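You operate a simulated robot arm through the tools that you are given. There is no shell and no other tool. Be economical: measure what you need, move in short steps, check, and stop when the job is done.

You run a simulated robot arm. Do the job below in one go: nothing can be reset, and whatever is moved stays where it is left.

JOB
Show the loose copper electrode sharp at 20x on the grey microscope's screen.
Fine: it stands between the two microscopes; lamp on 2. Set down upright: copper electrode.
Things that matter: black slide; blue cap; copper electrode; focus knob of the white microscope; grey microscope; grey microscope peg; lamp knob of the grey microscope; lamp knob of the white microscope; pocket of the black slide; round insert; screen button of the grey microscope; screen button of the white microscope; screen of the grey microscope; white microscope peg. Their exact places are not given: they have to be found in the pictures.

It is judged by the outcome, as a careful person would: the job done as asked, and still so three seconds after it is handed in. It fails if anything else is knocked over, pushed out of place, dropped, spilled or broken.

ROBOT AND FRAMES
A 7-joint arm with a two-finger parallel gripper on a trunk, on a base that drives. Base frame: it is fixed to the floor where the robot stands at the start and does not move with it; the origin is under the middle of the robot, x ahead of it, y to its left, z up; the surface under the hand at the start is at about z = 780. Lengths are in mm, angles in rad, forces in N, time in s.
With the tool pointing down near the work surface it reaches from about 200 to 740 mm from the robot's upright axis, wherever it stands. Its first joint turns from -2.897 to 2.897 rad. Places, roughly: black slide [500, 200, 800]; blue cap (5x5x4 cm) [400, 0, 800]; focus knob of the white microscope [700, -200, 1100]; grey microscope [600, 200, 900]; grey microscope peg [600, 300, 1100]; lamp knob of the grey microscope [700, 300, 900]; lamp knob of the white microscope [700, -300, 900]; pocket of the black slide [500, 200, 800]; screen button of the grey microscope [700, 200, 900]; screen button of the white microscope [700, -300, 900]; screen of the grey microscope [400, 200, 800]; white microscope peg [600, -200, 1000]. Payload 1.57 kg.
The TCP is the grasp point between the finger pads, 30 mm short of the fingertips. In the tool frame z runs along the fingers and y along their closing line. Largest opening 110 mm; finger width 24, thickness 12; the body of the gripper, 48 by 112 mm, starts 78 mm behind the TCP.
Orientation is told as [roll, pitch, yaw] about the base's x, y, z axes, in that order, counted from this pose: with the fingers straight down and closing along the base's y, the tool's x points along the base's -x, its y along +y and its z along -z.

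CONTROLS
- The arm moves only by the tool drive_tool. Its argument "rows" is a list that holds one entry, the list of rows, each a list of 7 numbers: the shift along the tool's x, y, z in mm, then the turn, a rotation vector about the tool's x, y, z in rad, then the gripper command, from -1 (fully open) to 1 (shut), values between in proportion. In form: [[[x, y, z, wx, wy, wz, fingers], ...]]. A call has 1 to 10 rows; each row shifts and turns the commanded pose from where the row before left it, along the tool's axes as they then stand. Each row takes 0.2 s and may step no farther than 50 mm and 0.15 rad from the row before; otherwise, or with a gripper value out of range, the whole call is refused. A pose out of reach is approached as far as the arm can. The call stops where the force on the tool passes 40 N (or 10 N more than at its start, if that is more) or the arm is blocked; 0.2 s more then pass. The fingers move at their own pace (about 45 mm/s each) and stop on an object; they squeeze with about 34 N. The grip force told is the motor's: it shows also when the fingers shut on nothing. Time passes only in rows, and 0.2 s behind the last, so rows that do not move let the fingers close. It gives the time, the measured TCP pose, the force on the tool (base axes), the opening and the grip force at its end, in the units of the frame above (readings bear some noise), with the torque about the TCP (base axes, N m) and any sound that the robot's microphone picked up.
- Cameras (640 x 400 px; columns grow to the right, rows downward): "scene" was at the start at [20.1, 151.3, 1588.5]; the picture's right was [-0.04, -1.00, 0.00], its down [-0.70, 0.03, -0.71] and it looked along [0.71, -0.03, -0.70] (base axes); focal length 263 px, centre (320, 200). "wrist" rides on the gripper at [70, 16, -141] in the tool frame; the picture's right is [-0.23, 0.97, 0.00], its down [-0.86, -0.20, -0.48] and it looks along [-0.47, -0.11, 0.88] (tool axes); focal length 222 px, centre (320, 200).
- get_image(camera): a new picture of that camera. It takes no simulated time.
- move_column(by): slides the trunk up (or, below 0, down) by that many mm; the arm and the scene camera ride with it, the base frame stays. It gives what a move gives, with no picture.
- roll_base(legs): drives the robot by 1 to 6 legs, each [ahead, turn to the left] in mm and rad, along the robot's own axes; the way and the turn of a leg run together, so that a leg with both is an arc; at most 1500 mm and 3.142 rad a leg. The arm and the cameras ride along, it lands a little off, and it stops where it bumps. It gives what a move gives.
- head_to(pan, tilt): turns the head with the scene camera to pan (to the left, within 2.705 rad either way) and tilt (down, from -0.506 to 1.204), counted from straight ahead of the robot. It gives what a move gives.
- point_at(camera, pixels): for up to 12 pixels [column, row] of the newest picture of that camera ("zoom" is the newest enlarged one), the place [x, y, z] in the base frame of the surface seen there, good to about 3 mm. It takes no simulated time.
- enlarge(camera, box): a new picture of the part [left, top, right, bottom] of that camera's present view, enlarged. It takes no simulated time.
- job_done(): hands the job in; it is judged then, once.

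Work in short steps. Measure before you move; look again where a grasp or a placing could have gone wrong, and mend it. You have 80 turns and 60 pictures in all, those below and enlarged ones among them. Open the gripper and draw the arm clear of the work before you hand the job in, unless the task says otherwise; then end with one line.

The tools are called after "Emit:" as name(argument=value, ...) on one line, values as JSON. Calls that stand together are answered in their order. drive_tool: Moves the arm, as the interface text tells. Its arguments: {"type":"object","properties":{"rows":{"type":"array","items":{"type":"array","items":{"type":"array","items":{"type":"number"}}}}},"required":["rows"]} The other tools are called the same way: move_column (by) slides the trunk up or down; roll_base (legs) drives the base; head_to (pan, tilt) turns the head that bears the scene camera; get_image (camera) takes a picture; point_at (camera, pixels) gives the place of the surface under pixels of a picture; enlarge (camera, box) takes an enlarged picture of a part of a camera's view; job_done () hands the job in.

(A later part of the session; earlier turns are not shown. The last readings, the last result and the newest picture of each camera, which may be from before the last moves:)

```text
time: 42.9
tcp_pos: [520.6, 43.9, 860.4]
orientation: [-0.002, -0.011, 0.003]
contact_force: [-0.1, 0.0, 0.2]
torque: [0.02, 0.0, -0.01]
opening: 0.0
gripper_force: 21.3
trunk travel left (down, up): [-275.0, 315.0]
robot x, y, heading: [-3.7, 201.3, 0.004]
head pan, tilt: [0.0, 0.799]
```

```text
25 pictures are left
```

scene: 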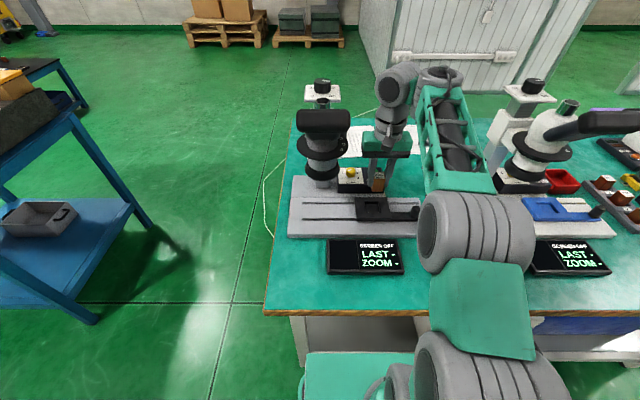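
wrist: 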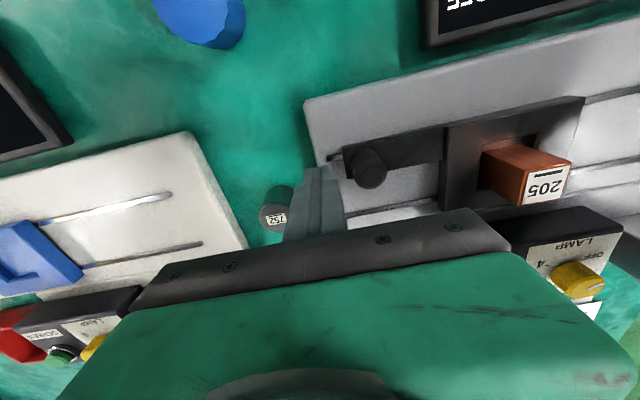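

Fingertips stand beside the knob. I push in +y gently.

Emit:
drive_tool(rows=[[[0, 10, 0, 0, 0.005, 0, 1], [0, 6, 0, 0, 0.005, 0, 1], [0, 6, 0, 0, 0, 0, 1], [0, 8, 0, 0, 0, 0, 1], [0, 10, 0, 0, 0, 0, 1], [0, 10, 0, 0, 0, 0, 1], [0, 10, 0, 0, 0, 0, 1], [0, 10, 0, 0, 0, 0, 1], [0, 10, 0, 0, 0, 0, 1], [0, 10, 0, 0, 0, 0, 1]]])

Emit:
get_image(camera="wrist")

```text
time: 45.1
tcp_pos: [519.6, 134.0, 862.3]
orientation: [0.004, 0.001, 0.004]
contact_force: [0.2, -0.1, 0.1]
torque: [0.01, -0.05, 0.0]
opening: 0.1
gripper_force: 21.2
trunk travel left (down, up): [-275.0, 315.0]
robot x, y, heading: [-2.4, 197.0, 0.002]
head pan, tilt: [0.0, 0.799]
```

```text
24 pictures are left
```

wrist: 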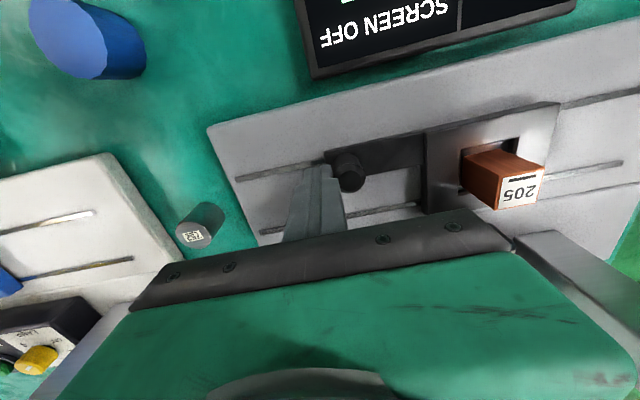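

The slide moved with the electrode upright. I measure the electrode and knob to get the remaining distance.

Emit:
point_at(camera="wrist", pixels=[[519, 189], [498, 209], [542, 200], [348, 178], [480, 155], [363, 180]])

```text
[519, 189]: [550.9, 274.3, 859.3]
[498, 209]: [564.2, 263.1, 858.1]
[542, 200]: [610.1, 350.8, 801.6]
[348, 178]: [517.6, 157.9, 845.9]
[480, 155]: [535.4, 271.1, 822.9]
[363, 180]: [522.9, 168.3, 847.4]
```

Electrode at y≈274; lens axis y≈349, so ~75 mm remain. I push 60 mm and check.

Emit:
drive_tool(rows=[[[0, 8, 0, 0, 0, 0, 1], [0, 10, 0, 0, 0, 0, 1], [0, 10, 0, 0, 0, 0, 1], [0, 10, 0, 0, 0, 0, 1], [0, 10, 0, 0, 0, 0, 1], [0, 8, 0, 0, 0, 0, 1], [0, 4, 0, 0, 0, 0, 1]]])

Emit:
get_image(camera="scene")

```text
time: 46.7
tcp_pos: [520.1, 194.3, 862.1]
orientation: [0.002, -0.001, 0.003]
contact_force: [0.1, -0.9, 0.1]
torque: [-0.01, -0.02, 0.02]
opening: 0.0
gripper_force: 21.2
trunk travel left (down, up): [-275.0, 315.0]
robot x, y, heading: [0.0, 195.2, 0.007]
head pan, tilt: [0.0, 0.799]
```

```text
23 pictures are left
```

scene: 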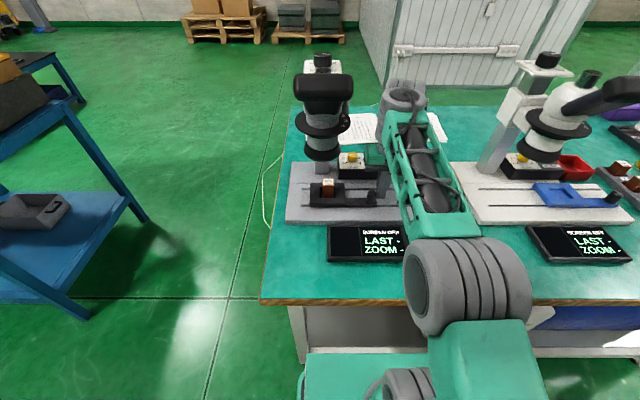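

I zoom in on the electrode under the lens and measure both.

Emit:
enlarge(camera="scene", box=[280, 130, 380, 215])

Emit:
point_at(camera="zoom", pixels=[[278, 242], [315, 240], [296, 270], [314, 255], [282, 257], [160, 95], [325, 95], [245, 100], [180, 290], [410, 275], [450, 290], [435, 275]])

```text
4.71 times, centred on (330, 172) of scene
```

zoom: 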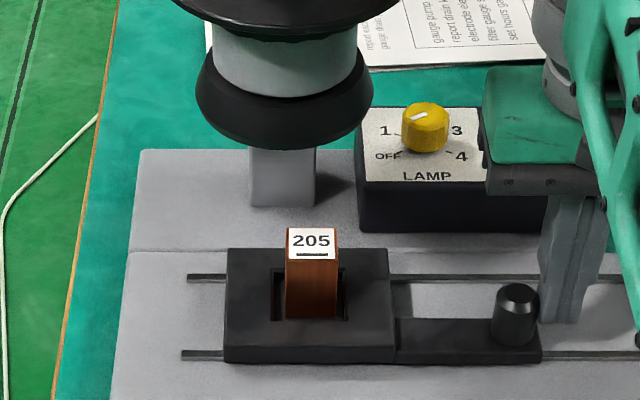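

```text
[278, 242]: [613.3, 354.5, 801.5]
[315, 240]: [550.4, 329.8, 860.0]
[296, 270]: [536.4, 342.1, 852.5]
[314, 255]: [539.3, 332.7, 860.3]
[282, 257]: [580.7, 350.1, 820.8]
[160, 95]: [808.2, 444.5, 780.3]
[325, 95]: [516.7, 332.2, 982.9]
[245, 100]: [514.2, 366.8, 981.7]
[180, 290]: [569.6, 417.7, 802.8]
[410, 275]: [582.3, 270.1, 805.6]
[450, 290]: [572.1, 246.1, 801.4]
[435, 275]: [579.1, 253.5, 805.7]
```

Electrode y≈333, lens axis y≈349.5: I push 16.5 mm more.

Emit:
drive_tool(rows=[[[0, 6, 0, 0, 0, 0, 1], [0, 6, 0, 0, 0, 0, 1], [0, 4.5, 0, 0, 0, 0, 1], [0, 0, 0, 0, 0, 0, 1]]])

Emit:
enlarge(camera="scene", box=[280, 130, 380, 215])

Emit:
point_at(camera="zoom", pixels=[[257, 243], [275, 243], [295, 243], [275, 270], [260, 275], [300, 275], [325, 95], [245, 100]])

```text
time: 47.7
tcp_pos: [518.5, 209.4, 861.9]
orientation: [0.002, 0.002, 0.001]
contact_force: [-1.1, -5.1, -0.7]
torque: [-0.14, 0.0, -0.03]
opening: 0.1
gripper_force: 21.2
trunk travel left (down, up): [-275.0, 315.0]
robot x, y, heading: [0.6, 198.4, 0.0]
head pan, tilt: [0.0, 0.799]
```

```text
4.71 times, centred on (330, 172) of scene
```

zoom: 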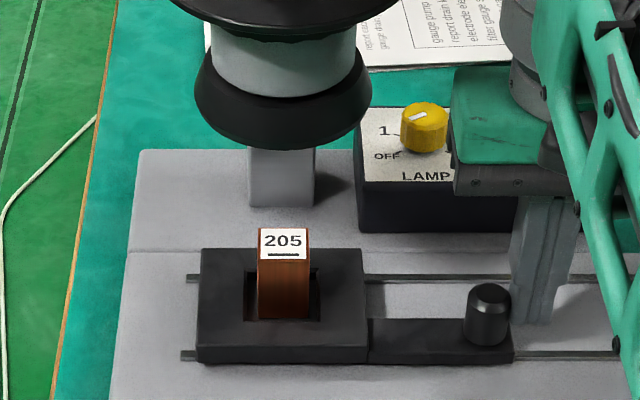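

```text
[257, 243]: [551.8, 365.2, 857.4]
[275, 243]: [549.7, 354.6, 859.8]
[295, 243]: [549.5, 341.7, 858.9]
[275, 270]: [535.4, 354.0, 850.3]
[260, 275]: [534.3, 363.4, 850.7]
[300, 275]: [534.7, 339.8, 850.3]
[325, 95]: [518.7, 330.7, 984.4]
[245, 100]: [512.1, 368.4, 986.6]
```

The electrode is centred under the lens (y≈349.5) and the slide seems at its stop. I back off from the slide knob and raise the trunk 150 before going to the SCREEN button.

Emit:
drive_tool(rows=[[[0, -8, 0, 0, 0, 0, 1], [0, -30, 0, 0, 0, 0, 1], [0, 0, -40, 0, 0, 0, 1]]])

Emit:
move_column(by=150)

Emit:
drive_tool(rows=[[[-40, 0, 0, 0, 0, 0, 1], [-40, 0, 0, 0, 0, 0, 1], [-40, 0, 0, 0, 0, 0, 1], [-30, 0, 20, 0, 0, 0, 1], [0, 0, 40, 0, 0, 0, 1]]])

Emit:
get_image(camera="wrist")

```text
time: 48.5
tcp_pos: [520.0, 171.7, 902.0]
orientation: [0.001, 0.004, 0.005]
contact_force: [0.7, 0.5, -0.4]
torque: [0.02, 0.0, 0.0]
opening: 0.0
gripper_force: 20.9
trunk travel left (down, up): [-275.0, 315.0]
robot x, y, heading: [-1.9, 199.5, 0.008]
head pan, tilt: [0.0, 0.799]
```

```text
time: 50.3
tcp_pos: [518.7, 171.8, 1051.3]
orientation: [0.002, 0.001, 0.003]
contact_force: [0.1, -0.6, 0.5]
torque: [0.0, 0.03, -0.02]
opening: 0.0
gripper_force: 21.7
trunk travel left (down, up): [-425.0, 165.0]
robot x, y, heading: [-1.8, 201.4, 0.009]
head pan, tilt: [0.0, 0.799]
```

```text
time: 51.5
tcp_pos: [670.2, 172.8, 992.8]
orientation: [0.001, 0.001, 0.004]
contact_force: [0.2, 0.4, 0.7]
torque: [-0.03, -0.01, 0.01]
opening: 0.2
gripper_force: 21.2
trunk travel left (down, up): [-425.0, 165.0]
robot x, y, heading: [-6.0, 198.7, 0.001]
head pan, tilt: [0.0, 0.799]
```

```text
20 pictures are left
```

wrist: 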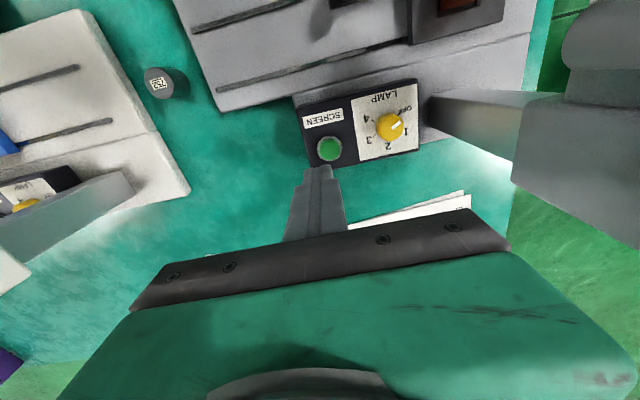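

The button is at (329,149), lamp knob (392,127). I enlarge and measure both.

Emit:
enlarge(camera="wrist", box=[290, 70, 430, 170])

Emit:
point_at(camera="zoom", pixels=[[178, 358], [165, 350], [190, 365], [478, 262], [455, 250], [495, 270], [475, 230], [220, 230], [370, 300], [590, 300]])

Emit:
point_at(camera="wrist", pixels=[[430, 120], [520, 95], [560, 120], [560, 180], [590, 40], [515, 140]])

```text
4.00 times, centred on (360, 120) of wrist
```

zoom: 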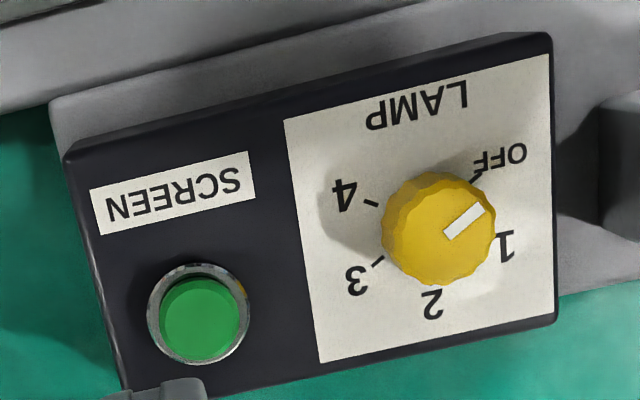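

```text
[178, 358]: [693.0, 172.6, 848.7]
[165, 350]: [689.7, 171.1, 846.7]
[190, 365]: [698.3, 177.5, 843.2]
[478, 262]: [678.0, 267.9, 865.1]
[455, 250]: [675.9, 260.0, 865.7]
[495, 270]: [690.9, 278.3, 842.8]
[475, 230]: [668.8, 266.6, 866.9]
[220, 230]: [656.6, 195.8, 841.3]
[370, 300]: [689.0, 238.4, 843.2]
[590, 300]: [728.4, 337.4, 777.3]
```

```text
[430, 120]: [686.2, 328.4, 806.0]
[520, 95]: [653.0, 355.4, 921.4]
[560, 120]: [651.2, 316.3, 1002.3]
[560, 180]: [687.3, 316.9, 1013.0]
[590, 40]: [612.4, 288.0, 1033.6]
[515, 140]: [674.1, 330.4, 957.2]
```

Lamp mark points at OFF (mark towards upper right in this inverted view); 2 is two 60° steps clockwise. First press the SCREEN button at ≈(679.5,182.5), closed fingers, slowly.

Emit:
drive_tool(rows=[[[-9.3, 9.7, 0, 0, 0, 0, 1], [0, 0, 45, 0, 0, 0, 1], [0, 0, 45, 0, 0, 0, 1], [0, 0, 8, 0, 0, 0, 1], [0, 0, 3, 0, 0, 0, 1], [0, 0, 3, 0, 0, 0, 1], [0, 0, 0, 0, 0, 0, 1]]])

```text
time: 53.1
tcp_pos: [679.9, 182.1, 887.9]
orientation: [0.002, 0.0, 0.002]
contact_force: [0.5, 0.4, -0.1]
torque: [-0.04, -0.04, 0.02]
opening: 0.2
gripper_force: 21.4
trunk travel left (down, up): [-425.0, 165.0]
robot x, y, heading: [-6.7, 195.0, 0.008]
head pan, tilt: [0.0, 0.799]
```

No contact yet; I continue in 1 mm steps.

Emit:
drive_tool(rows=[[[0, 0, 1.5, 0, 0, 0, 1], [0, 0, 1.5, 0, 0, 0, 1], [0, 0, 1, 0, 0, 0, 1], [0, 0, 1, 0, 0, 0, 1]]])

```text
time: 54.1
tcp_pos: [679.1, 182.4, 883.9]
orientation: [0.003, -0.001, 0.003]
contact_force: [0.7, 0.3, 1.8]
torque: [0.03, -0.03, -0.02]
opening: 0.1
gripper_force: 21.8
trunk travel left (down, up): [-425.0, 165.0]
robot x, y, heading: [0.5, 200.7, 0.004]
head pan, tilt: [0.0, 0.799]
```

Slight contact (1.8 N). I press on a little more.

Emit:
drive_tool(rows=[[[0, 0, 1, 0, 0, 0, 1], [0, 0, 1, 0, 0, 0, 1], [0, 0, 1, 0, 0, 0, 1]]])

```text
time: 54.9
tcp_pos: [677.6, 181.4, 881.3]
orientation: [0.002, 0.001, 0.003]
contact_force: [-1.5, 0.1, 3.2]
torque: [0.0, 0.01, -0.02]
opening: 0.0
gripper_force: 21.0
trunk travel left (down, up): [-425.0, 165.0]
robot x, y, heading: [-1.0, 200.9, 0.004]
head pan, tilt: [0.0, 0.799]
heard: click
```

A click was heard. I lift off, and read the screen with the scene camera.

Emit:
drive_tool(rows=[[[0, 0, -5, 0, 0, 0, 1], [0, 0, -40, 0, 0, 0, 1], [0, 0, -40, 0, 0, 0, 1], [0, 0, 0, 0, 0, 0, 1]]])

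Emit:
enlarge(camera="scene", box=[260, 40, 460, 290])

```text
time: 55.9
tcp_pos: [679.7, 183.6, 966.1]
orientation: [0.001, -0.001, 0.003]
contact_force: [-0.5, 0.4, -0.1]
torque: [-0.02, 0.0, -0.02]
opening: 0.0
gripper_force: 21.5
trunk travel left (down, up): [-425.0, 165.0]
robot x, y, heading: [-2.5, 202.7, 0.001]
head pan, tilt: [0.0, 0.799]
```

```text
1.60 times, centred on (360, 165) of scene
```

zoom: 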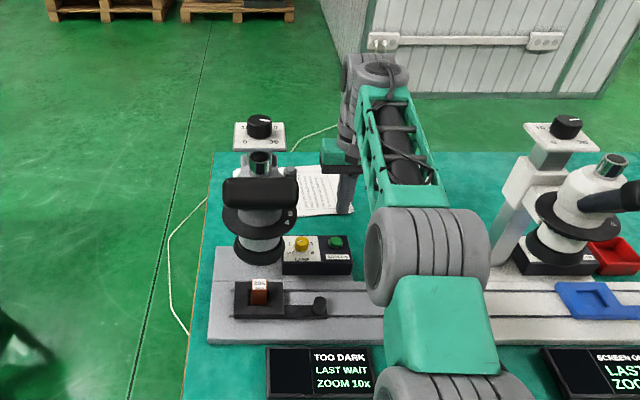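

Screen shows "TOO DARK, ZOOM 10x". Now the lamp: I rotate the hand here (clear area) to yaw ≈ +2.1 so that it fits beside the column, with fingers open to ~50 mm.

Emit:
drive_tool(rows=[[[0, 0, 0, 0, 0, -0.15, 0.1], [0, 0, 0, 0, 0, -0.15, 0.1], [0, 0, 0, 0, 0, -0.15, 0.1], [0, 0, 0, 0, 0, -0.15, 0.1], [0, 0, 0, 0, 0, -0.15, 0.1], [0, 0, 0, 0, 0, -0.15, 0.1], [0, 0, 0, 0, 0, -0.15, 0.1], [0, 0, 0, 0, 0, -0.15, 0.1], [0, 0, 0, 0, 0, -0.15, 0.1], [0, 0, 0, 0, 0, -0.15, 0.1]]])

```text
time: 58.1
tcp_pos: [679.1, 182.2, 964.5]
orientation: [0.0, -0.003, 1.503]
contact_force: [-0.2, 0.2, 0.3]
torque: [0.0, 0.03, -0.01]
opening: 49.2
gripper_force: 0.0
trunk travel left (down, up): [-425.0, 165.0]
robot x, y, heading: [-0.6, 196.7, 0.006]
head pan, tilt: [0.0, 0.799]
```

Rotation works. I turn to 2.1 and move over the lamp knob (668,258), then look.

Emit:
drive_tool(rows=[[[0, 0, 0, 0, 0, -0.15, 0.1], [0, 0, 0, 0, 0, -0.15, 0.1], [0, 0, 0, 0, 0, -0.15, 0.1], [0, 0, 0, 0, 0, -0.147, 0.1], [-35.6, -14.4, 0, 0, 0, 0, 0.1], [-35.6, -14.4, 0, 0, 0, 0, 0.1], [0, 0, 0, 0, 0, 0, 0.1]]])

Emit:
get_image(camera="wrist")

```text
time: 59.7
tcp_pos: [668.4, 258.7, 964.1]
orientation: [0.0, -0.003, 2.1]
contact_force: [0.2, -0.4, -0.5]
torque: [-0.02, -0.01, 0.0]
opening: 49.4
gripper_force: 0.1
trunk travel left (down, up): [-425.0, 165.0]
robot x, y, heading: [-4.0, 196.9, 0.006]
head pan, tilt: [0.0, 0.799]
```

```text
17 pictures are left
```

wrist: 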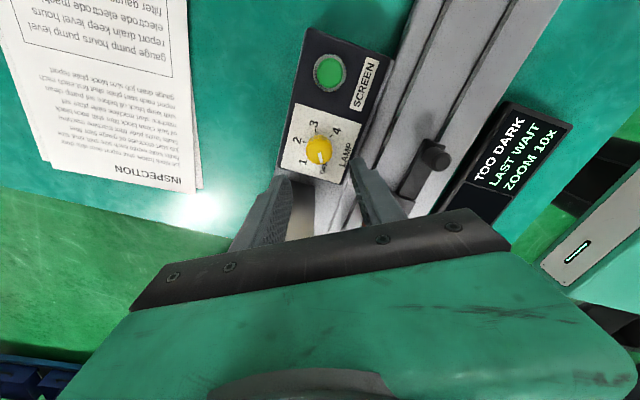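

The knob (319,150) is about under the TCP projection (320,153). I descend so the tips are at z≈847 and close on the knob.

Emit:
drive_tool(rows=[[[2, -1, 0, 0, 0, 0, 0.1], [0, 0, 40, 0, 0, 0, 0.1], [0, 0, 40, 0, 0, 0, 0.1], [0, 0, 7, 0, 0, 0, 0.1], [0, 0, 0, 0, 0, 0, 1], [0, 0, 0, 0, 0, 0, 1], [0, 0, 0, 0, 0, 0, 1], [0, 0, 0, 0, 0, 0, 1]]])

```text
time: 61.5
tcp_pos: [670.6, 256.9, 878.0]
orientation: [0.0, -0.002, 2.098]
contact_force: [-2.8, -0.1, -2.0]
torque: [-0.04, -0.27, 0.02]
opening: 29.6
gripper_force: 39.0
trunk travel left (down, up): [-425.0, 165.0]
robot x, y, heading: [-6.2, 201.4, 0.005]
head pan, tilt: [0.0, 0.799]
```

Gripped (29.6 mm). I turn +1.05 rad about tool z (clockwise from above).

Emit:
drive_tool(rows=[[[0, 0, 0, 0, 0, 0.13, 1], [0, 0, 0, 0, 0, 0.13, 1], [0, 0, 0, 0, 0, 0.13, 1], [0, 0, 0, 0, 0, 0.13, 1], [0, 0, 0, 0, 0, 0.13, 1], [0, 0, 0, 0, 0, 0.13, 1], [0, 0, 0, 0, 0, 0.13, 1], [0, 0, 0, 0, 0, 0.14, 1], [0, 0, 0, 0, 0, 0, 1]]])

```text
time: 63.5
tcp_pos: [667.1, 258.2, 877.1]
orientation: [0.002, 0.002, 1.047]
contact_force: [-16.7, -0.9, -4.3]
torque: [0.18, -0.14, 0.03]
opening: 29.8
gripper_force: 39.2
trunk travel left (down, up): [-425.0, 165.0]
robot x, y, heading: [-2.7, 199.3, 0.004]
head pan, tilt: [0.0, 0.799]
```

Turned 60°, no click heard. I release, rise and look at the mark.

Emit:
drive_tool(rows=[[[0, 0, 0, 0, 0, 0, 0.1], [0, 0, 0, 0, 0, 0, 0.1], [0, 0, -40, 0, 0, 0, 0.1], [0, 0, -40, 0, 0, 0, 0.1]]])

Emit:
enlarge(camera="wrist", box=[240, 60, 480, 200])

```text
time: 64.5
tcp_pos: [670.5, 256.5, 958.1]
orientation: [0.003, -0.001, 1.049]
contact_force: [0.1, -0.1, 0.3]
torque: [-0.03, 0.02, -0.05]
opening: 49.7
gripper_force: 0.1
trunk travel left (down, up): [-425.0, 165.0]
robot x, y, heading: [-3.8, 195.3, 0.005]
head pan, tilt: [0.0, 0.799]
```

```text
2.67 times, centred on (360, 130) of wrist
```

zoom: 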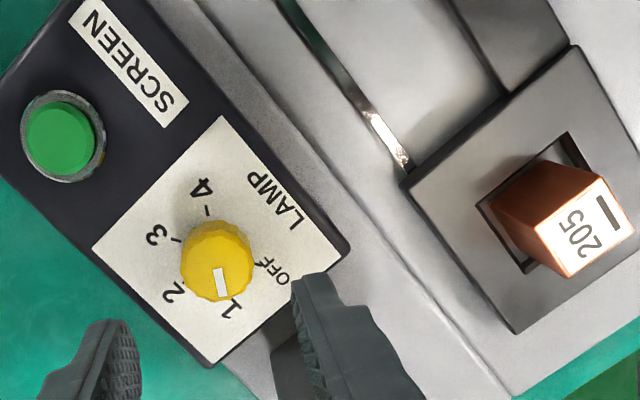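

The mark now points at 1, as planned. I turn the hand back, regrip, and turn another 60° to 2.

Emit:
drive_tool(rows=[[[0, 0, 0, 0, 0, -0.15, 0.1], [0, 0, 0, 0, 0, -0.15, 0.1], [0, 0, 0, 0, 0, -0.15, 0.1], [0, 0, 0, 0, 0, -0.15, 0.1], [0, 0, 0, 0, 0, -0.15, 0.1], [0, 0, 0, 0, 0, -0.15, 0.1], [0, 0, 0, 0, 0, -0.15, 0.1], [0, 0, 40, 0, 0, 0, 0.1], [0, 0, 40, 0, 0, 0, 0.1]]])

Emit:
drive_tool(rows=[[[0, 0, 0, 0, 0, 0, 1], [0, 0, 0, 0, 0, 0, 1], [0, 0, 0, 0, 0, 0, 1], [0, 0, 0, 0, 0, 0, 1]]])

Emit:
drive_tool(rows=[[[0, 0, 0, 0, 0, 0.13, 1], [0, 0, 0, 0, 0, 0.13, 1], [0, 0, 0, 0, 0, 0.13, 1], [0, 0, 0, 0, 0, 0.13, 1], [0, 0, 0, 0, 0, 0.13, 1], [0, 0, 0, 0, 0, 0.13, 1], [0, 0, 0, 0, 0, 0.13, 1], [0, 0, 0, 0, 0, 0.14, 1], [0, 0, 0, 0, 0, 0, 1]]])

Emit:
drive_tool(rows=[[[0, 0, 0, 0, 0, 0, 0.1], [0, 0, 0, 0, 0, 0, 0.1], [0, 0, -40, 0, 0, 0, 0.1], [0, 0, -40, 0, 0, 0, 0.1]]])

Emit:
enlarge(camera="wrist", box=[240, 60, 640, 310])

```text
time: 66.5
tcp_pos: [670.8, 256.5, 878.1]
orientation: [0.0, -0.002, 2.1]
contact_force: [0.4, -0.8, -0.6]
torque: [-0.01, 0.01, 0.0]
opening: 49.5
gripper_force: 0.0
trunk travel left (down, up): [-425.0, 165.0]
robot x, y, heading: [-4.3, 200.5, 0.005]
head pan, tilt: [0.0, 0.799]
```

```text
time: 67.5
tcp_pos: [669.9, 257.1, 878.0]
orientation: [0.001, -0.002, 2.097]
contact_force: [3.0, 1.3, -1.5]
torque: [-0.34, -0.37, -0.01]
opening: 29.5
gripper_force: 39.2
trunk travel left (down, up): [-425.0, 165.0]
robot x, y, heading: [-0.6, 194.6, 0.0]
head pan, tilt: [0.0, 0.799]
```

```text
time: 69.5
tcp_pos: [668.4, 257.0, 876.7]
orientation: [0.004, 0.001, 1.047]
contact_force: [-12.1, 0.4, -7.7]
torque: [0.23, -0.02, 0.03]
opening: 29.7
gripper_force: 39.0
trunk travel left (down, up): [-425.0, 165.0]
robot x, y, heading: [-1.4, 195.8, 0.006]
head pan, tilt: [0.0, 0.799]
```

```text
time: 70.5
tcp_pos: [668.8, 257.2, 958.6]
orientation: [0.002, 0.0, 1.047]
contact_force: [0.0, 0.3, -0.7]
torque: [0.0, -0.02, 0.02]
opening: 49.6
gripper_force: 0.0
trunk travel left (down, up): [-425.0, 165.0]
robot x, y, heading: [-0.1, 196.7, 0.003]
head pan, tilt: [0.0, 0.799]
```

```text
1.60 times, centred on (440, 185) of wrist
```

zoom: 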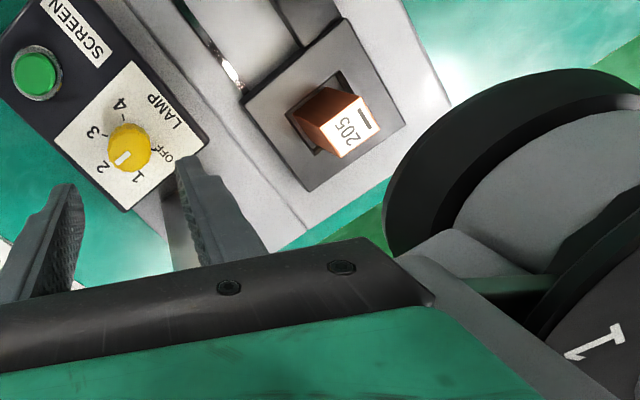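

The mark seems short of 2. I enlarge more to judge.

Emit:
enlarge(camera="wrist", box=[280, 100, 380, 200])

Emit:
enlarge(camera="scene", box=[300, 175, 400, 290])

```text
4.00 times, centred on (330, 150) of wrist
```

zoom: 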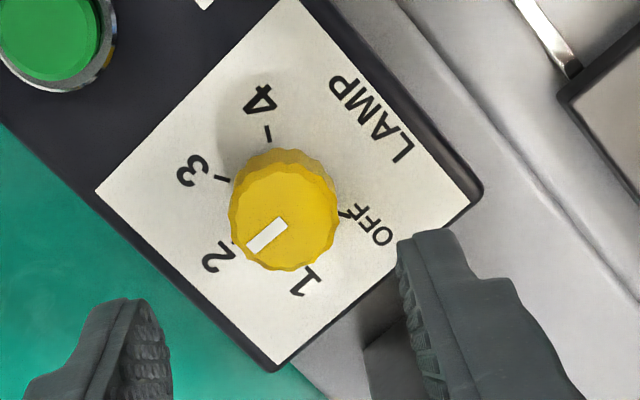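

```text
3.48 times, centred on (350, 232) of scene
```

zoom: 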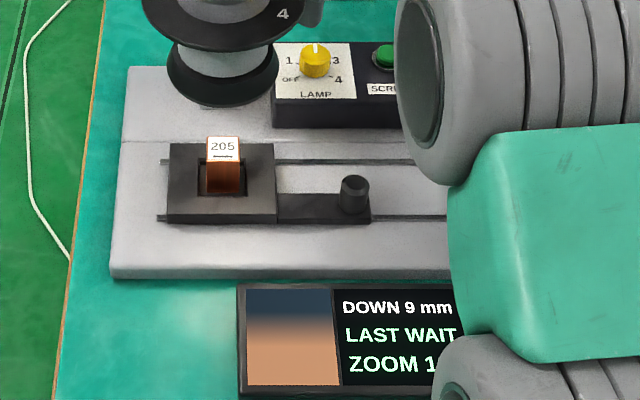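

Lamp mark is on 2 and the screen now shows an image: "DOWN 9 mm", ZOOM 10x. Next the zoom ring (label 1 sits at the peg, giving 10x). I withdraw to the free space between the microscopes, raise the trunk and inspect the black handle from above.

Emit:
drive_tool(rows=[[[34.6, -20, 0, 0, 0, 0, 0.1], [34.6, -20, 0, 0, 0, 0, 0.1], [34.6, -20, 0, 0, 0, 0, 0.1], [23.75, 41.1, 0, 0, 0, 0, 0.1], [23.75, 41.1, 0, 0, 0, 0, 0.1], [23.75, 41.1, 0, 0, 0, 0, 0.1], [23.75, 41.1, 0, 0, 0, -0.13, 0.1], [0, 0, -30, 0, 0, -0.13, 0.1], [0, 0, -30, 0, 0, -0.13, 0.1], [0, 0, -30, 0, 0, -0.133, 0.1]]])

Emit:
move_column(by=165)

```text
time: 72.7
tcp_pos: [480.8, 138.2, 1048.9]
orientation: [0.002, -0.001, 1.574]
contact_force: [0.4, 0.5, 1.1]
torque: [0.03, -0.01, 0.01]
opening: 49.4
gripper_force: 0.1
trunk travel left (down, up): [-425.0, 165.0]
robot x, y, heading: [-1.5, 199.1, 0.007]
head pan, tilt: [0.0, 0.799]
```

```text
time: 74.6
tcp_pos: [482.2, 139.1, 1213.7]
orientation: [0.0, -0.002, 1.571]
contact_force: [-0.2, -0.1, -0.6]
torque: [0.02, 0.01, 0.01]
opening: 49.2
gripper_force: 0.0
trunk travel left (down, up): [-590.0, 0.0]
robot x, y, heading: [-4.4, 198.4, 0.005]
head pan, tilt: [0.0, 0.799]
```

I rise to z≈1295 and move toward the handle, then take a wrist picture.

Emit:
drive_tool(rows=[[[0, 0, -40, 0, 0, 0, -0.6], [0, 0, -40, 0, 0, 0, -0.6], [-40, 5, 0, 0, 0, 0, -0.6], [-40, 5, 0, 0, 0, 0, -0.6], [-30, 2, 0, 0, 0, 0, -0.6]]])

Emit:
get_image(camera="wrist")

```text
time: 75.8
tcp_pos: [469.4, 249.1, 1294.2]
orientation: [0.001, 0.001, 1.57]
contact_force: [0.1, -0.5, -0.4]
torque: [0.01, 0.03, -0.04]
opening: 87.8
gripper_force: 0.1
trunk travel left (down, up): [-590.0, 0.0]
robot x, y, heading: [-0.4, 199.4, 0.008]
head pan, tilt: [0.0, 0.799]
```

```text
12 pictures are left
```

wrist: 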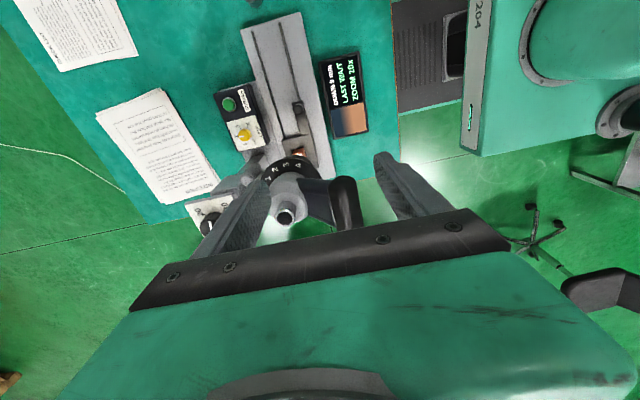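

The T-bar is seen at (347,205). I measure it along with the ring, peg and top knob.

Emit:
point_at(camera="wrist", pixels=[[343, 185], [350, 225], [335, 200], [355, 200], [345, 205], [318, 200], [285, 217], [212, 215], [268, 168], [297, 163], [256, 160], [200, 210]])

Emit:
enlarge(camera="wrist", box=[190, 130, 390, 250])

```text
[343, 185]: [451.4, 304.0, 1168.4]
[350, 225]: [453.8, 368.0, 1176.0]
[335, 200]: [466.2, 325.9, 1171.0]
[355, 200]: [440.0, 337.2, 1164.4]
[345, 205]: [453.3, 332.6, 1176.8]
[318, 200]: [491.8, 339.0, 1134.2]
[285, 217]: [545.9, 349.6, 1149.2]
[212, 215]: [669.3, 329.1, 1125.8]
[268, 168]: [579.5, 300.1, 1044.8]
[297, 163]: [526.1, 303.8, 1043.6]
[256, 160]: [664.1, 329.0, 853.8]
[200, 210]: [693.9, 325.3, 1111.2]
```

```text
3.20 times, centred on (290, 190) of wrist
```

zoom: 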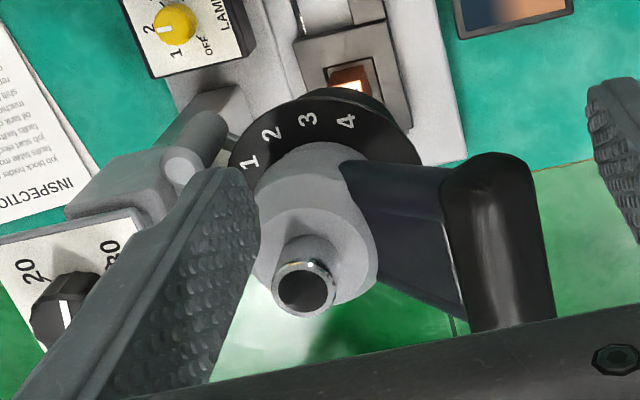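

The bar spans x 438–468, y≈300–395, top z 1177. To bring label 2 to the peg the ring must turn 25° counter-clockwise, i.e. the bar must move towards −y; I'll push on its +y end. I go there first.

Emit:
drive_tool(rows=[[[-37, 3.2, 0, 0, 0, 0, 1], [-37, 3.2, 0, 0, 0, 0, 1], [-37, 3.2, 0, 0, 0, 0, 1], [-37, 3.2, 0, 0, 0, 0, 1], [-38, 3.2, 0, 0, 0, 0, 1], [0, 0, 36, 0, 0, 0, 1], [0, 0, 36, 0, 0, 0, 1], [0, 0, 36, 0, 0, 0, 1], [0, 0, 0, 0, 0, 0, 1]]])

Emit:
get_image(camera="wrist")

```text
time: 77.8
tcp_pos: [452.8, 433.8, 1185.4]
orientation: [-0.001, -0.003, 1.57]
contact_force: [-0.3, -0.8, -0.7]
torque: [0.01, 0.0, -0.03]
opening: 0.0
gripper_force: 21.7
trunk travel left (down, up): [-590.0, 0.0]
robot x, y, heading: [-2.4, 199.0, 0.005]
head pan, tilt: [0.0, 0.799]
```

```text
10 pictures are left
```

wrist: 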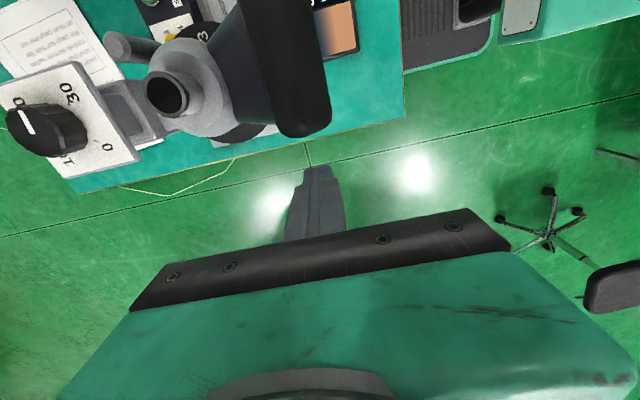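

Finger is aligned with the bar's end. I push towards −y slowly.

Emit:
drive_tool(rows=[[[15, 0, 0, 0, 0, 0, 1], [8, 0, 0, 0, 0, 0, 1], [5, 0, 0, 0, 0, 0, 1], [5, 0, 0, 0, 0, 0, 1], [5, 0, 0, 0, 0, 0, 1], [0, 0, 0, 0, 0, 0, 1]]])

```text
time: 78.8
tcp_pos: [452.9, 410.4, 1185.7]
orientation: [-0.006, -0.003, 1.585]
contact_force: [-0.2, 25.0, -5.3]
torque: [0.27, -0.27, -0.06]
opening: 0.2
gripper_force: 21.3
trunk travel left (down, up): [-590.0, 0.0]
robot x, y, heading: [-1.7, 202.4, 0.015]
head pan, tilt: [0.0, 0.799]
stopped in row 5: the force on the tool passed its limit at 45 N (the readings are from after the stop); the commanded pose is now the measured one
```

The bar does not yield at 45 N, so it is a fixed handle. The peg at (600,295) sits exactly beside label 1 on the fixed number plate, so the peg is the zoom lever (1 → 10x). I retreat up and around to inspect the peg.

Emit:
drive_tool(rows=[[[-12, 0, 0, 0, 0, -0.015, 1], [0, 0, -40, 0, 0, 0, 1], [0, 0, -40, 0, 0, 0, 1], [0, 0, -30, 0, 0, 0, 1], [45, -5, 0, 0, 0, 0, 1], [45, -5, 0, 0, 0, 0, 1], [45, -5, 0, 0, 0, 0, 1], [45, -5, 0, 0, 0, 0, 1], [42, 0, 0, 0, 0, 0, 1]]])

Emit:
drive_tool(rows=[[[0, -30, 30, 0, 0, 0, 1], [0, -30, 30, 0, 0, 0, 1], [0, -30, 20, 0, 0, 0, 1], [0, -28, 15, 0, 0, 0, 1]]])

Emit:
get_image(camera="wrist")

```text
time: 80.8
tcp_pos: [477.4, 196.0, 1297.4]
orientation: [-0.003, -0.006, 1.598]
contact_force: [-0.4, -0.4, 0.5]
torque: [0.01, -0.01, -0.01]
opening: 0.0
gripper_force: 21.1
trunk travel left (down, up): [-590.0, 0.0]
robot x, y, heading: [-6.4, 197.1, 0.01]
head pan, tilt: [0.0, 0.799]
```

```text
time: 81.8
tcp_pos: [597.2, 199.0, 1200.4]
orientation: [-0.004, -0.005, 1.597]
contact_force: [0.4, -0.7, -1.0]
torque: [0.02, -0.02, 0.0]
opening: 0.2
gripper_force: 21.2
trunk travel left (down, up): [-590.0, 0.0]
robot x, y, heading: [-1.7, 200.1, 0.004]
head pan, tilt: [0.0, 0.799]
```

```text
9 pictures are left
```

wrist: 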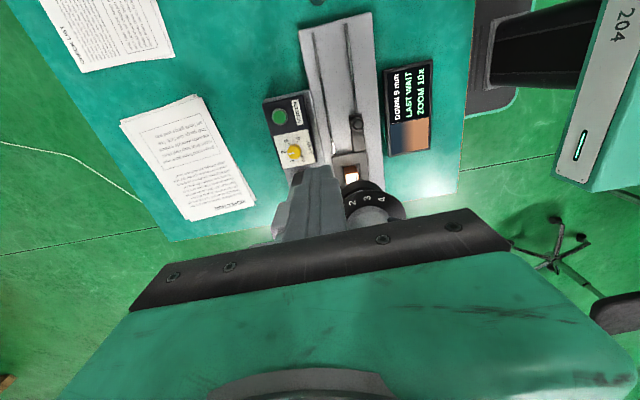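

Fingers hide the peg. I shift to see it from x≈545, y≈175.

Emit:
drive_tool(rows=[[[12, 26, 0, 0, 0, 0.027, 1], [12, 26, 0, 0, 0, 0, 1]]])

Emit:
enlarge(camera="wrist", box=[190, 120, 350, 240])

```text
time: 82.4
tcp_pos: [543.9, 173.1, 1201.0]
orientation: [-0.006, -0.006, 1.569]
contact_force: [-0.8, 0.3, -0.3]
torque: [-0.02, -0.04, 0.0]
opening: 0.1
gripper_force: 21.1
trunk travel left (down, up): [-590.0, 0.0]
robot x, y, heading: [-0.7, 197.7, 0.016]
head pan, tilt: [0.0, 0.799]
```

```text
3.33 times, centred on (270, 180) of wrist
```

zoom: 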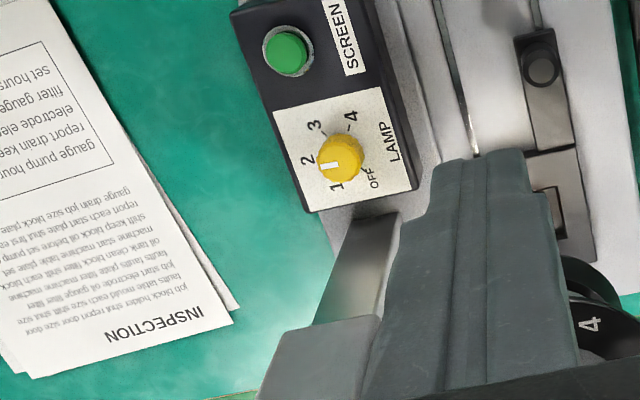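

Still hidden; I move the hand right (y≈60) and use the scene camera instead.

Emit:
drive_tool(rows=[[[40, 0, 0, 0, 0, 0, 1], [40, 0, 0, 0, 0, 0, 1], [40, 0, 0, 0, 0, 0, 1]]])

Emit:
enlarge(camera="scene", box=[290, 140, 370, 220])

```text
time: 83.2
tcp_pos: [545.1, 53.6, 1199.0]
orientation: [-0.003, -0.004, 1.569]
contact_force: [0.0, -0.3, -0.3]
torque: [0.02, 0.02, -0.01]
opening: 0.1
gripper_force: 20.9
trunk travel left (down, up): [-590.0, 0.0]
robot x, y, heading: [-1.3, 194.7, 0.009]
head pan, tilt: [0.0, 0.799]
```

```text
5.00 times, centred on (330, 180) of scene
```

zoom: 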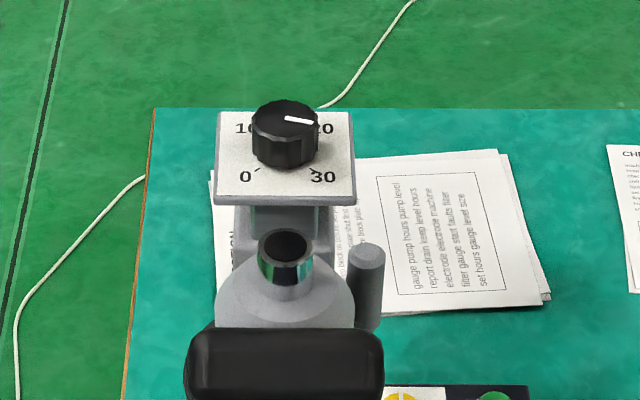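

The peg stands free, separate from the column: a lever. I measure its top and neighbours.

Emit:
point_at(camera="zoom", pixels=[[367, 252], [355, 255], [380, 255], [367, 300], [328, 240], [325, 225], [350, 300], [340, 285], [300, 180], [285, 115], [252, 130], [317, 140]])

```text
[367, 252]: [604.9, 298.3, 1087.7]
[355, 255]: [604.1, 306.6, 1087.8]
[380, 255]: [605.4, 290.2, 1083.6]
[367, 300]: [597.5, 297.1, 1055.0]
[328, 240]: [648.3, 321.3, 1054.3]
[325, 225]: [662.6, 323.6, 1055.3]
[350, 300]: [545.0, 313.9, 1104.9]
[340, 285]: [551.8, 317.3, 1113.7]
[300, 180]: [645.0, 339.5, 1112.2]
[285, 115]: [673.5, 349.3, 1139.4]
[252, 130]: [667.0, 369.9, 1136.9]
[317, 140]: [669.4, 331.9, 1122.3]
```

Peg: centre ≈(605,297.5), top 1088, radius ≈80 mm about the axis. I'll grip it radially (yaw ≈0.87). First rotate and move above it.

Emit:
drive_tool(rows=[[[0, 0, 0, 0, 0, 0.14, 0.4], [0, 0, 0, 0, 0, 0.14, 0.4], [0, 0, 0, 0, 0, 0.14, 0.4], [0, 0, 0, 0, 0, 0.14, 0.4], [0, 0, 0, 0, 0, 0.136, 0.4]]])

Emit:
drive_tool(rows=[[[-37.6, 18.4, 0, 0, 0, 0, 0.4], [-37.6, 18.4, 0, 0, 0, 0, 0.4], [-37.6, 18.4, 0, 0, 0, 0, 0.4], [-37.6, 18.4, 0, 0, 0, 0, 0.4], [-37.6, 18.4, 0, 0, 0, 0, 0.4], [-37.6, 18.4, 0, 0, 0, 0, 0.4], [0, 0, 0, 0, 0, 0, 0.4]]])

Emit:
get_image(camera="wrist")

```text
time: 84.4
tcp_pos: [544.6, 54.8, 1198.4]
orientation: [0.0, -0.006, 0.871]
contact_force: [1.1, 0.5, -0.8]
torque: [-0.02, 0.02, 0.04]
opening: 33.0
gripper_force: 0.1
trunk travel left (down, up): [-590.0, 0.0]
robot x, y, heading: [-3.7, 196.5, 0.01]
head pan, tilt: [0.0, 0.799]
```

```text
time: 86.0
tcp_pos: [603.6, 299.0, 1201.1]
orientation: [-0.001, -0.006, 0.873]
contact_force: [0.1, 0.1, 0.2]
torque: [-0.02, -0.01, -0.03]
opening: 32.8
gripper_force: 0.1
trunk travel left (down, up): [-590.0, 0.0]
robot x, y, heading: [-5.2, 196.1, 0.014]
head pan, tilt: [0.0, 0.799]
```

```text
6 pictures are left
```

wrist: 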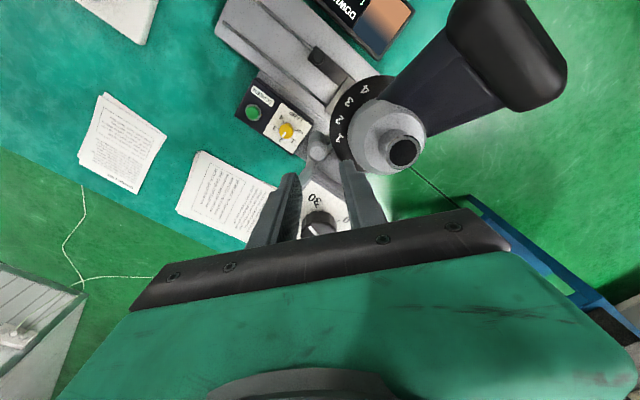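

The peg top is at (318,150), right under the TCP projection (320,149). I descend to TCP z≈1087 and close.

Emit:
drive_tool(rows=[[[0, 0, 40, 0, 0, 0, 0.4], [0, 0, 40, 0, 0, 0, 0.4], [0, 0, 33, 0, 0, 0, 0.4], [0, 0, 0, 0, 0, 0, 0.4], [0, 0, 0, 0, 0, 0, 1], [0, 0, 0, 0, 0, 0, 1], [0, 0, 0, 0, 0, 0, 1]]])

```text
time: 87.6
tcp_pos: [607.6, 297.9, 1100.6]
orientation: [0.002, -0.007, 0.873]
contact_force: [-9.0, 3.9, 0.1]
torque: [0.14, 0.06, 0.08]
opening: 23.1
gripper_force: 35.4
out of reach, approached as far as the arm can: row 3
trunk travel left (down, up): [-590.0, 0.0]
robot x, y, heading: [-2.5, 195.6, 0.011]
head pan, tilt: [0.0, 0.799]
```

Gripped, but the arm is near its lower limit here. I release, rise 60, lower the trunk ~72 instead, and regrip with more overlap.

Emit:
drive_tool(rows=[[[0, 0, 0, 0, 0, 0, 0.4], [0, 0, 0, 0, 0, 0, 0.4], [1, 0, -40, 0, 0, 0, 0.4], [1, 0, -20, 0, 0, 0, 0.4]]])

Emit:
move_column(by=-72)

Emit:
drive_tool(rows=[[[0, 0, 0, 0, 0, 0, 1], [0, 0, 0, 0, 0, 0, 1], [0, 0, 0, 0, 0, 0, 1]]])

```text
time: 88.6
tcp_pos: [607.5, 294.1, 1161.1]
orientation: [0.001, -0.008, 0.874]
contact_force: [-0.6, -0.1, -0.7]
torque: [0.0, 0.03, 0.01]
opening: 33.4
gripper_force: 0.1
trunk travel left (down, up): [-590.0, 0.0]
robot x, y, heading: [-3.6, 196.7, 0.008]
head pan, tilt: [0.0, 0.799]
```

```text
time: 89.7
tcp_pos: [608.1, 294.4, 1088.8]
orientation: [-0.002, -0.008, 0.875]
contact_force: [0.1, -1.0, 0.1]
torque: [0.02, 0.03, -0.02]
opening: 32.7
gripper_force: 0.1
trunk travel left (down, up): [-518.0, 72.0]
robot x, y, heading: [-0.7, 194.3, 0.01]
head pan, tilt: [0.0, 0.799]
```

```text
time: 90.5
tcp_pos: [607.8, 295.1, 1089.1]
orientation: [-0.001, -0.005, 0.875]
contact_force: [-5.8, 3.8, -0.1]
torque: [0.28, 0.6, 0.04]
opening: 23.2
gripper_force: 35.3
trunk travel left (down, up): [-518.0, 72.0]
robot x, y, heading: [-2.4, 200.4, 0.01]
head pan, tilt: [0.0, 0.799]
```

Gripped (23 mm). I swing the peg clockwise about the axis by 0.2 rad as a test.

Emit:
drive_tool(rows=[[[4, 0.1, 0, 0, 0, 0.05, 1], [4, 0.1, 0, 0, 0, 0.05, 1], [4, 0.1, 0, 0, 0, 0.05, 1], [4, 0.1, 0, 0, 0, 0.05, 1]]])

```text
time: 91.5
tcp_pos: [595.4, 284.9, 1088.5]
orientation: [0.001, -0.006, 0.673]
contact_force: [-10.9, 11.2, -2.4]
torque: [0.17, -0.3, 0.17]
opening: 23.0
gripper_force: 35.3
trunk travel left (down, up): [-518.0, 72.0]
robot x, y, heading: [-4.9, 196.9, 0.009]
head pan, tilt: [0.0, 0.799]
```

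The peg moves. I continue 0.2 rad, nudging slightly inward.

Emit:
drive_tool(rows=[[[4, 0.5, 0, 0, 0, 0.05, 1], [4, 0.5, 0, 0, 0, 0.05, 1], [4, 0.3, 0, 0, 0, 0.05, 1], [4, 0.3, 0, 0, 0, 0.05, 1], [0, 0, 0, 0, 0, 0, 1]]])

Emit:
enlarge(camera="wrist", box=[260, 0, 560, 200])

```text
time: 92.7
tcp_pos: [582.2, 277.8, 1088.8]
orientation: [-0.001, -0.005, 0.474]
contact_force: [-8.3, 14.7, -0.6]
torque: [-0.08, 0.09, 0.05]
opening: 23.0
gripper_force: 35.4
trunk travel left (down, up): [-518.0, 72.0]
robot x, y, heading: [-0.2, 201.1, 0.012]
head pan, tilt: [0.0, 0.799]
```

```text
2.00 times, centred on (410, 100) of wrist
```

zoom: 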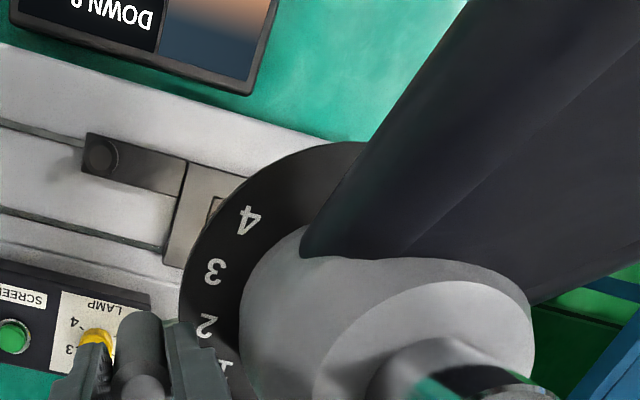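

About 22° turned; I add 1.5° to match label 2, then release and read the screen.

Emit:
drive_tool(rows=[[[2, 0.5, 0, 0, 0, 0.025, 1], [0, 0, 0, 0, 0, 0, 1], [0, 0, 0, 0, 0, 0, 0.4], [0, 0, 0, 0, 0, 0, 0.4], [0, 0, -40, 0, 0, 0, 0.4], [0, 0, -40, 0, 0, 0, 0.4]]])

Emit:
get_image(camera="wrist")

```text
time: 94.1
tcp_pos: [579.4, 275.0, 1166.0]
orientation: [0.003, -0.004, 0.448]
contact_force: [0.0, -0.1, 0.5]
torque: [-0.01, -0.02, 0.03]
opening: 32.8
gripper_force: 0.1
trunk travel left (down, up): [-518.0, 72.0]
robot x, y, heading: [-0.4, 201.1, 0.008]
head pan, tilt: [0.0, 0.799]
```

```text
4 pictures are left
```

wrist: 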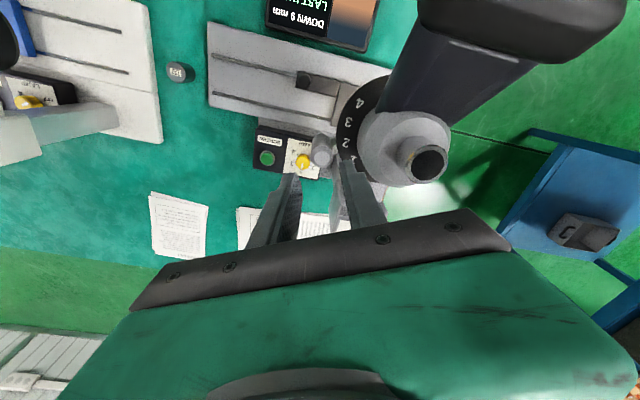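

The peg now sits at label 2. Next the focus knob at ≈(671,349), mark near 25, screen asks DOWN 9 mm. I raise the trunk, set z≈1178, and move over the knob with fingers opened.

Emit:
move_column(by=72)

Emit:
drive_tool(rows=[[[0, 0, 30, 0, 0, 0, -0.15], [0, 0, 30, 0, 0, 0, -0.15], [-23, 5.4, 0, 0, 0, 0, -0.15], [-23, 5.4, 0, 0, 0, 0, -0.15], [-23, 5.4, 0, 0, 0, 0, -0.15], [-23, 5.4, 0, 0, 0, 0, -0.15], [-23, 5.4, 0, 0, 0, 0, -0.15], [0, 0, 0, 0, 0, 0, -0.15]]])

```text
time: 95.2
tcp_pos: [581.0, 274.2, 1239.5]
orientation: [0.0, -0.006, 0.449]
contact_force: [-0.6, 0.0, -0.8]
torque: [-0.04, 0.0, 0.0]
opening: 32.8
gripper_force: 0.0
trunk travel left (down, up): [-590.0, 0.0]
robot x, y, heading: [-4.7, 199.3, 0.01]
head pan, tilt: [0.0, 0.799]
```

```text
time: 97.0
tcp_pos: [672.9, 349.0, 1179.8]
orientation: [0.0, -0.008, 0.451]
contact_force: [0.2, -1.0, -0.5]
torque: [-0.01, 0.0, 0.01]
opening: 63.2
gripper_force: 0.2
trunk travel left (down, up): [-590.0, 0.0]
robot x, y, heading: [-3.6, 201.0, 0.007]
head pan, tilt: [0.0, 0.799]
```

Reached. One enlarged wrist look to check centring and the mark.

Emit:
enlarge(camera="wrist", box=[240, 110, 400, 230])

Emit:
point_at(camera="zoom", pixels=[[320, 290], [280, 290], [360, 290], [320, 250], [320, 330], [200, 250], [440, 200]])

```text
3.33 times, centred on (320, 170) of wrist
```

zoom: 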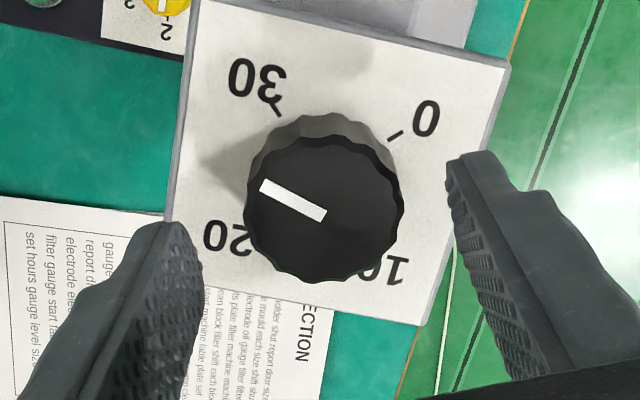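

```text
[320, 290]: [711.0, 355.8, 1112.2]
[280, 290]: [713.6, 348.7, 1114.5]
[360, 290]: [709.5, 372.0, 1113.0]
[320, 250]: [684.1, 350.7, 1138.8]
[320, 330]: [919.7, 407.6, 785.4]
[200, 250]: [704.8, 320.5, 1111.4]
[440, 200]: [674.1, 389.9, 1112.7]
```

Centred well; mark reads ≈26, so target ≈17: turn 81° towards lower numbers (counter-clockwise from above). I descend and grip.

Emit:
drive_tool(rows=[[[0, 0, 20, 0, 0, 0, -0.15], [0, 0, 11, 0, 0, 0, -0.15], [0, 0, 0, 0, 0, 0, 1], [0, 0, 0, 0, 0, 0, 1], [0, 0, 0, 0, 0, 0, 1], [0, 0, 0, 0, 0, 0, 1]]])

```text
time: 98.4
tcp_pos: [672.8, 349.2, 1148.1]
orientation: [0.002, -0.004, 0.452]
contact_force: [-1.0, 1.6, -1.2]
torque: [0.1, -0.24, 0.01]
opening: 41.3
gripper_force: 38.7
trunk travel left (down, up): [-590.0, 0.0]
robot x, y, heading: [-1.4, 199.8, 0.01]
head pan, tilt: [0.0, 0.799]
```

Gripped (41 mm). I turn 1.41 rad counter-clockwise.

Emit:
drive_tool(rows=[[[0, 0, 0, 0, 0, -0.1414, 1], [0, 0, 0, 0, 0, -0.1414, 1], [0, 0, 0, 0, 0, -0.1414, 1], [0, 0, 0, 0, 0, -0.1414, 1], [0, 0, 0, 0, 0, -0.1414, 1], [0, 0, 0, 0, 0, -0.1414, 1], [0, 0, 0, 0, 0, -0.1414, 1], [0, 0, 0, 0, 0, -0.1414, 1], [0, 0, 0, 0, 0, -0.1414, 1], [0, 0, 0, 0, 0, -0.1414, 1]]])

Emit:
enlarge(camera="scene", box=[290, 150, 410, 320])

```text
time: 100.6
tcp_pos: [675.9, 348.4, 1149.6]
orientation: [-0.008, -0.001, 1.865]
contact_force: [17.4, -5.9, -0.6]
torque: [-0.2, 0.13, -0.07]
opening: 41.4
gripper_force: 45.2
trunk travel left (down, up): [-590.0, 0.0]
robot x, y, heading: [-3.5, 201.3, 0.011]
head pan, tilt: [0.0, 0.799]
```

```text
2.35 times, centred on (350, 235) of scene
```

zoom: 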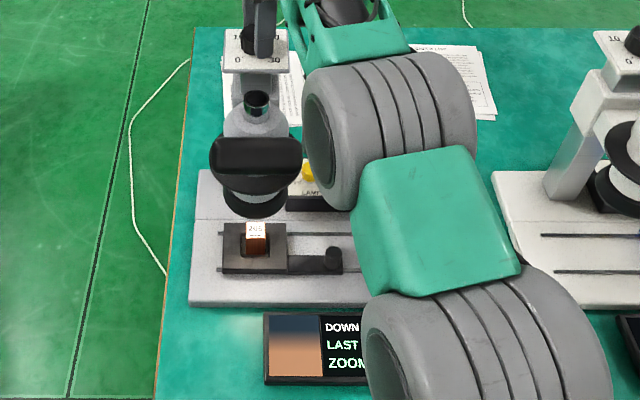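

The arm covers the text, but it still says DOWN. I measure the head height by point_at (tube top was 1149, bar 1165/1177).

Emit:
point_at(camera="zoom", pixels=[[257, 100], [257, 97], [255, 160], [240, 155], [270, 155], [255, 205], [225, 180], [245, 60]])

```text
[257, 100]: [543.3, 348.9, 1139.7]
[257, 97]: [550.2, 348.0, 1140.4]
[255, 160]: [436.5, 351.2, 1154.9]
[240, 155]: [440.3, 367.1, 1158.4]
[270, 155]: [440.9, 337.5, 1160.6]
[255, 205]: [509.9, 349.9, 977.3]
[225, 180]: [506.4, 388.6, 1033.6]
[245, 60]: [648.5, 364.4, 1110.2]
```

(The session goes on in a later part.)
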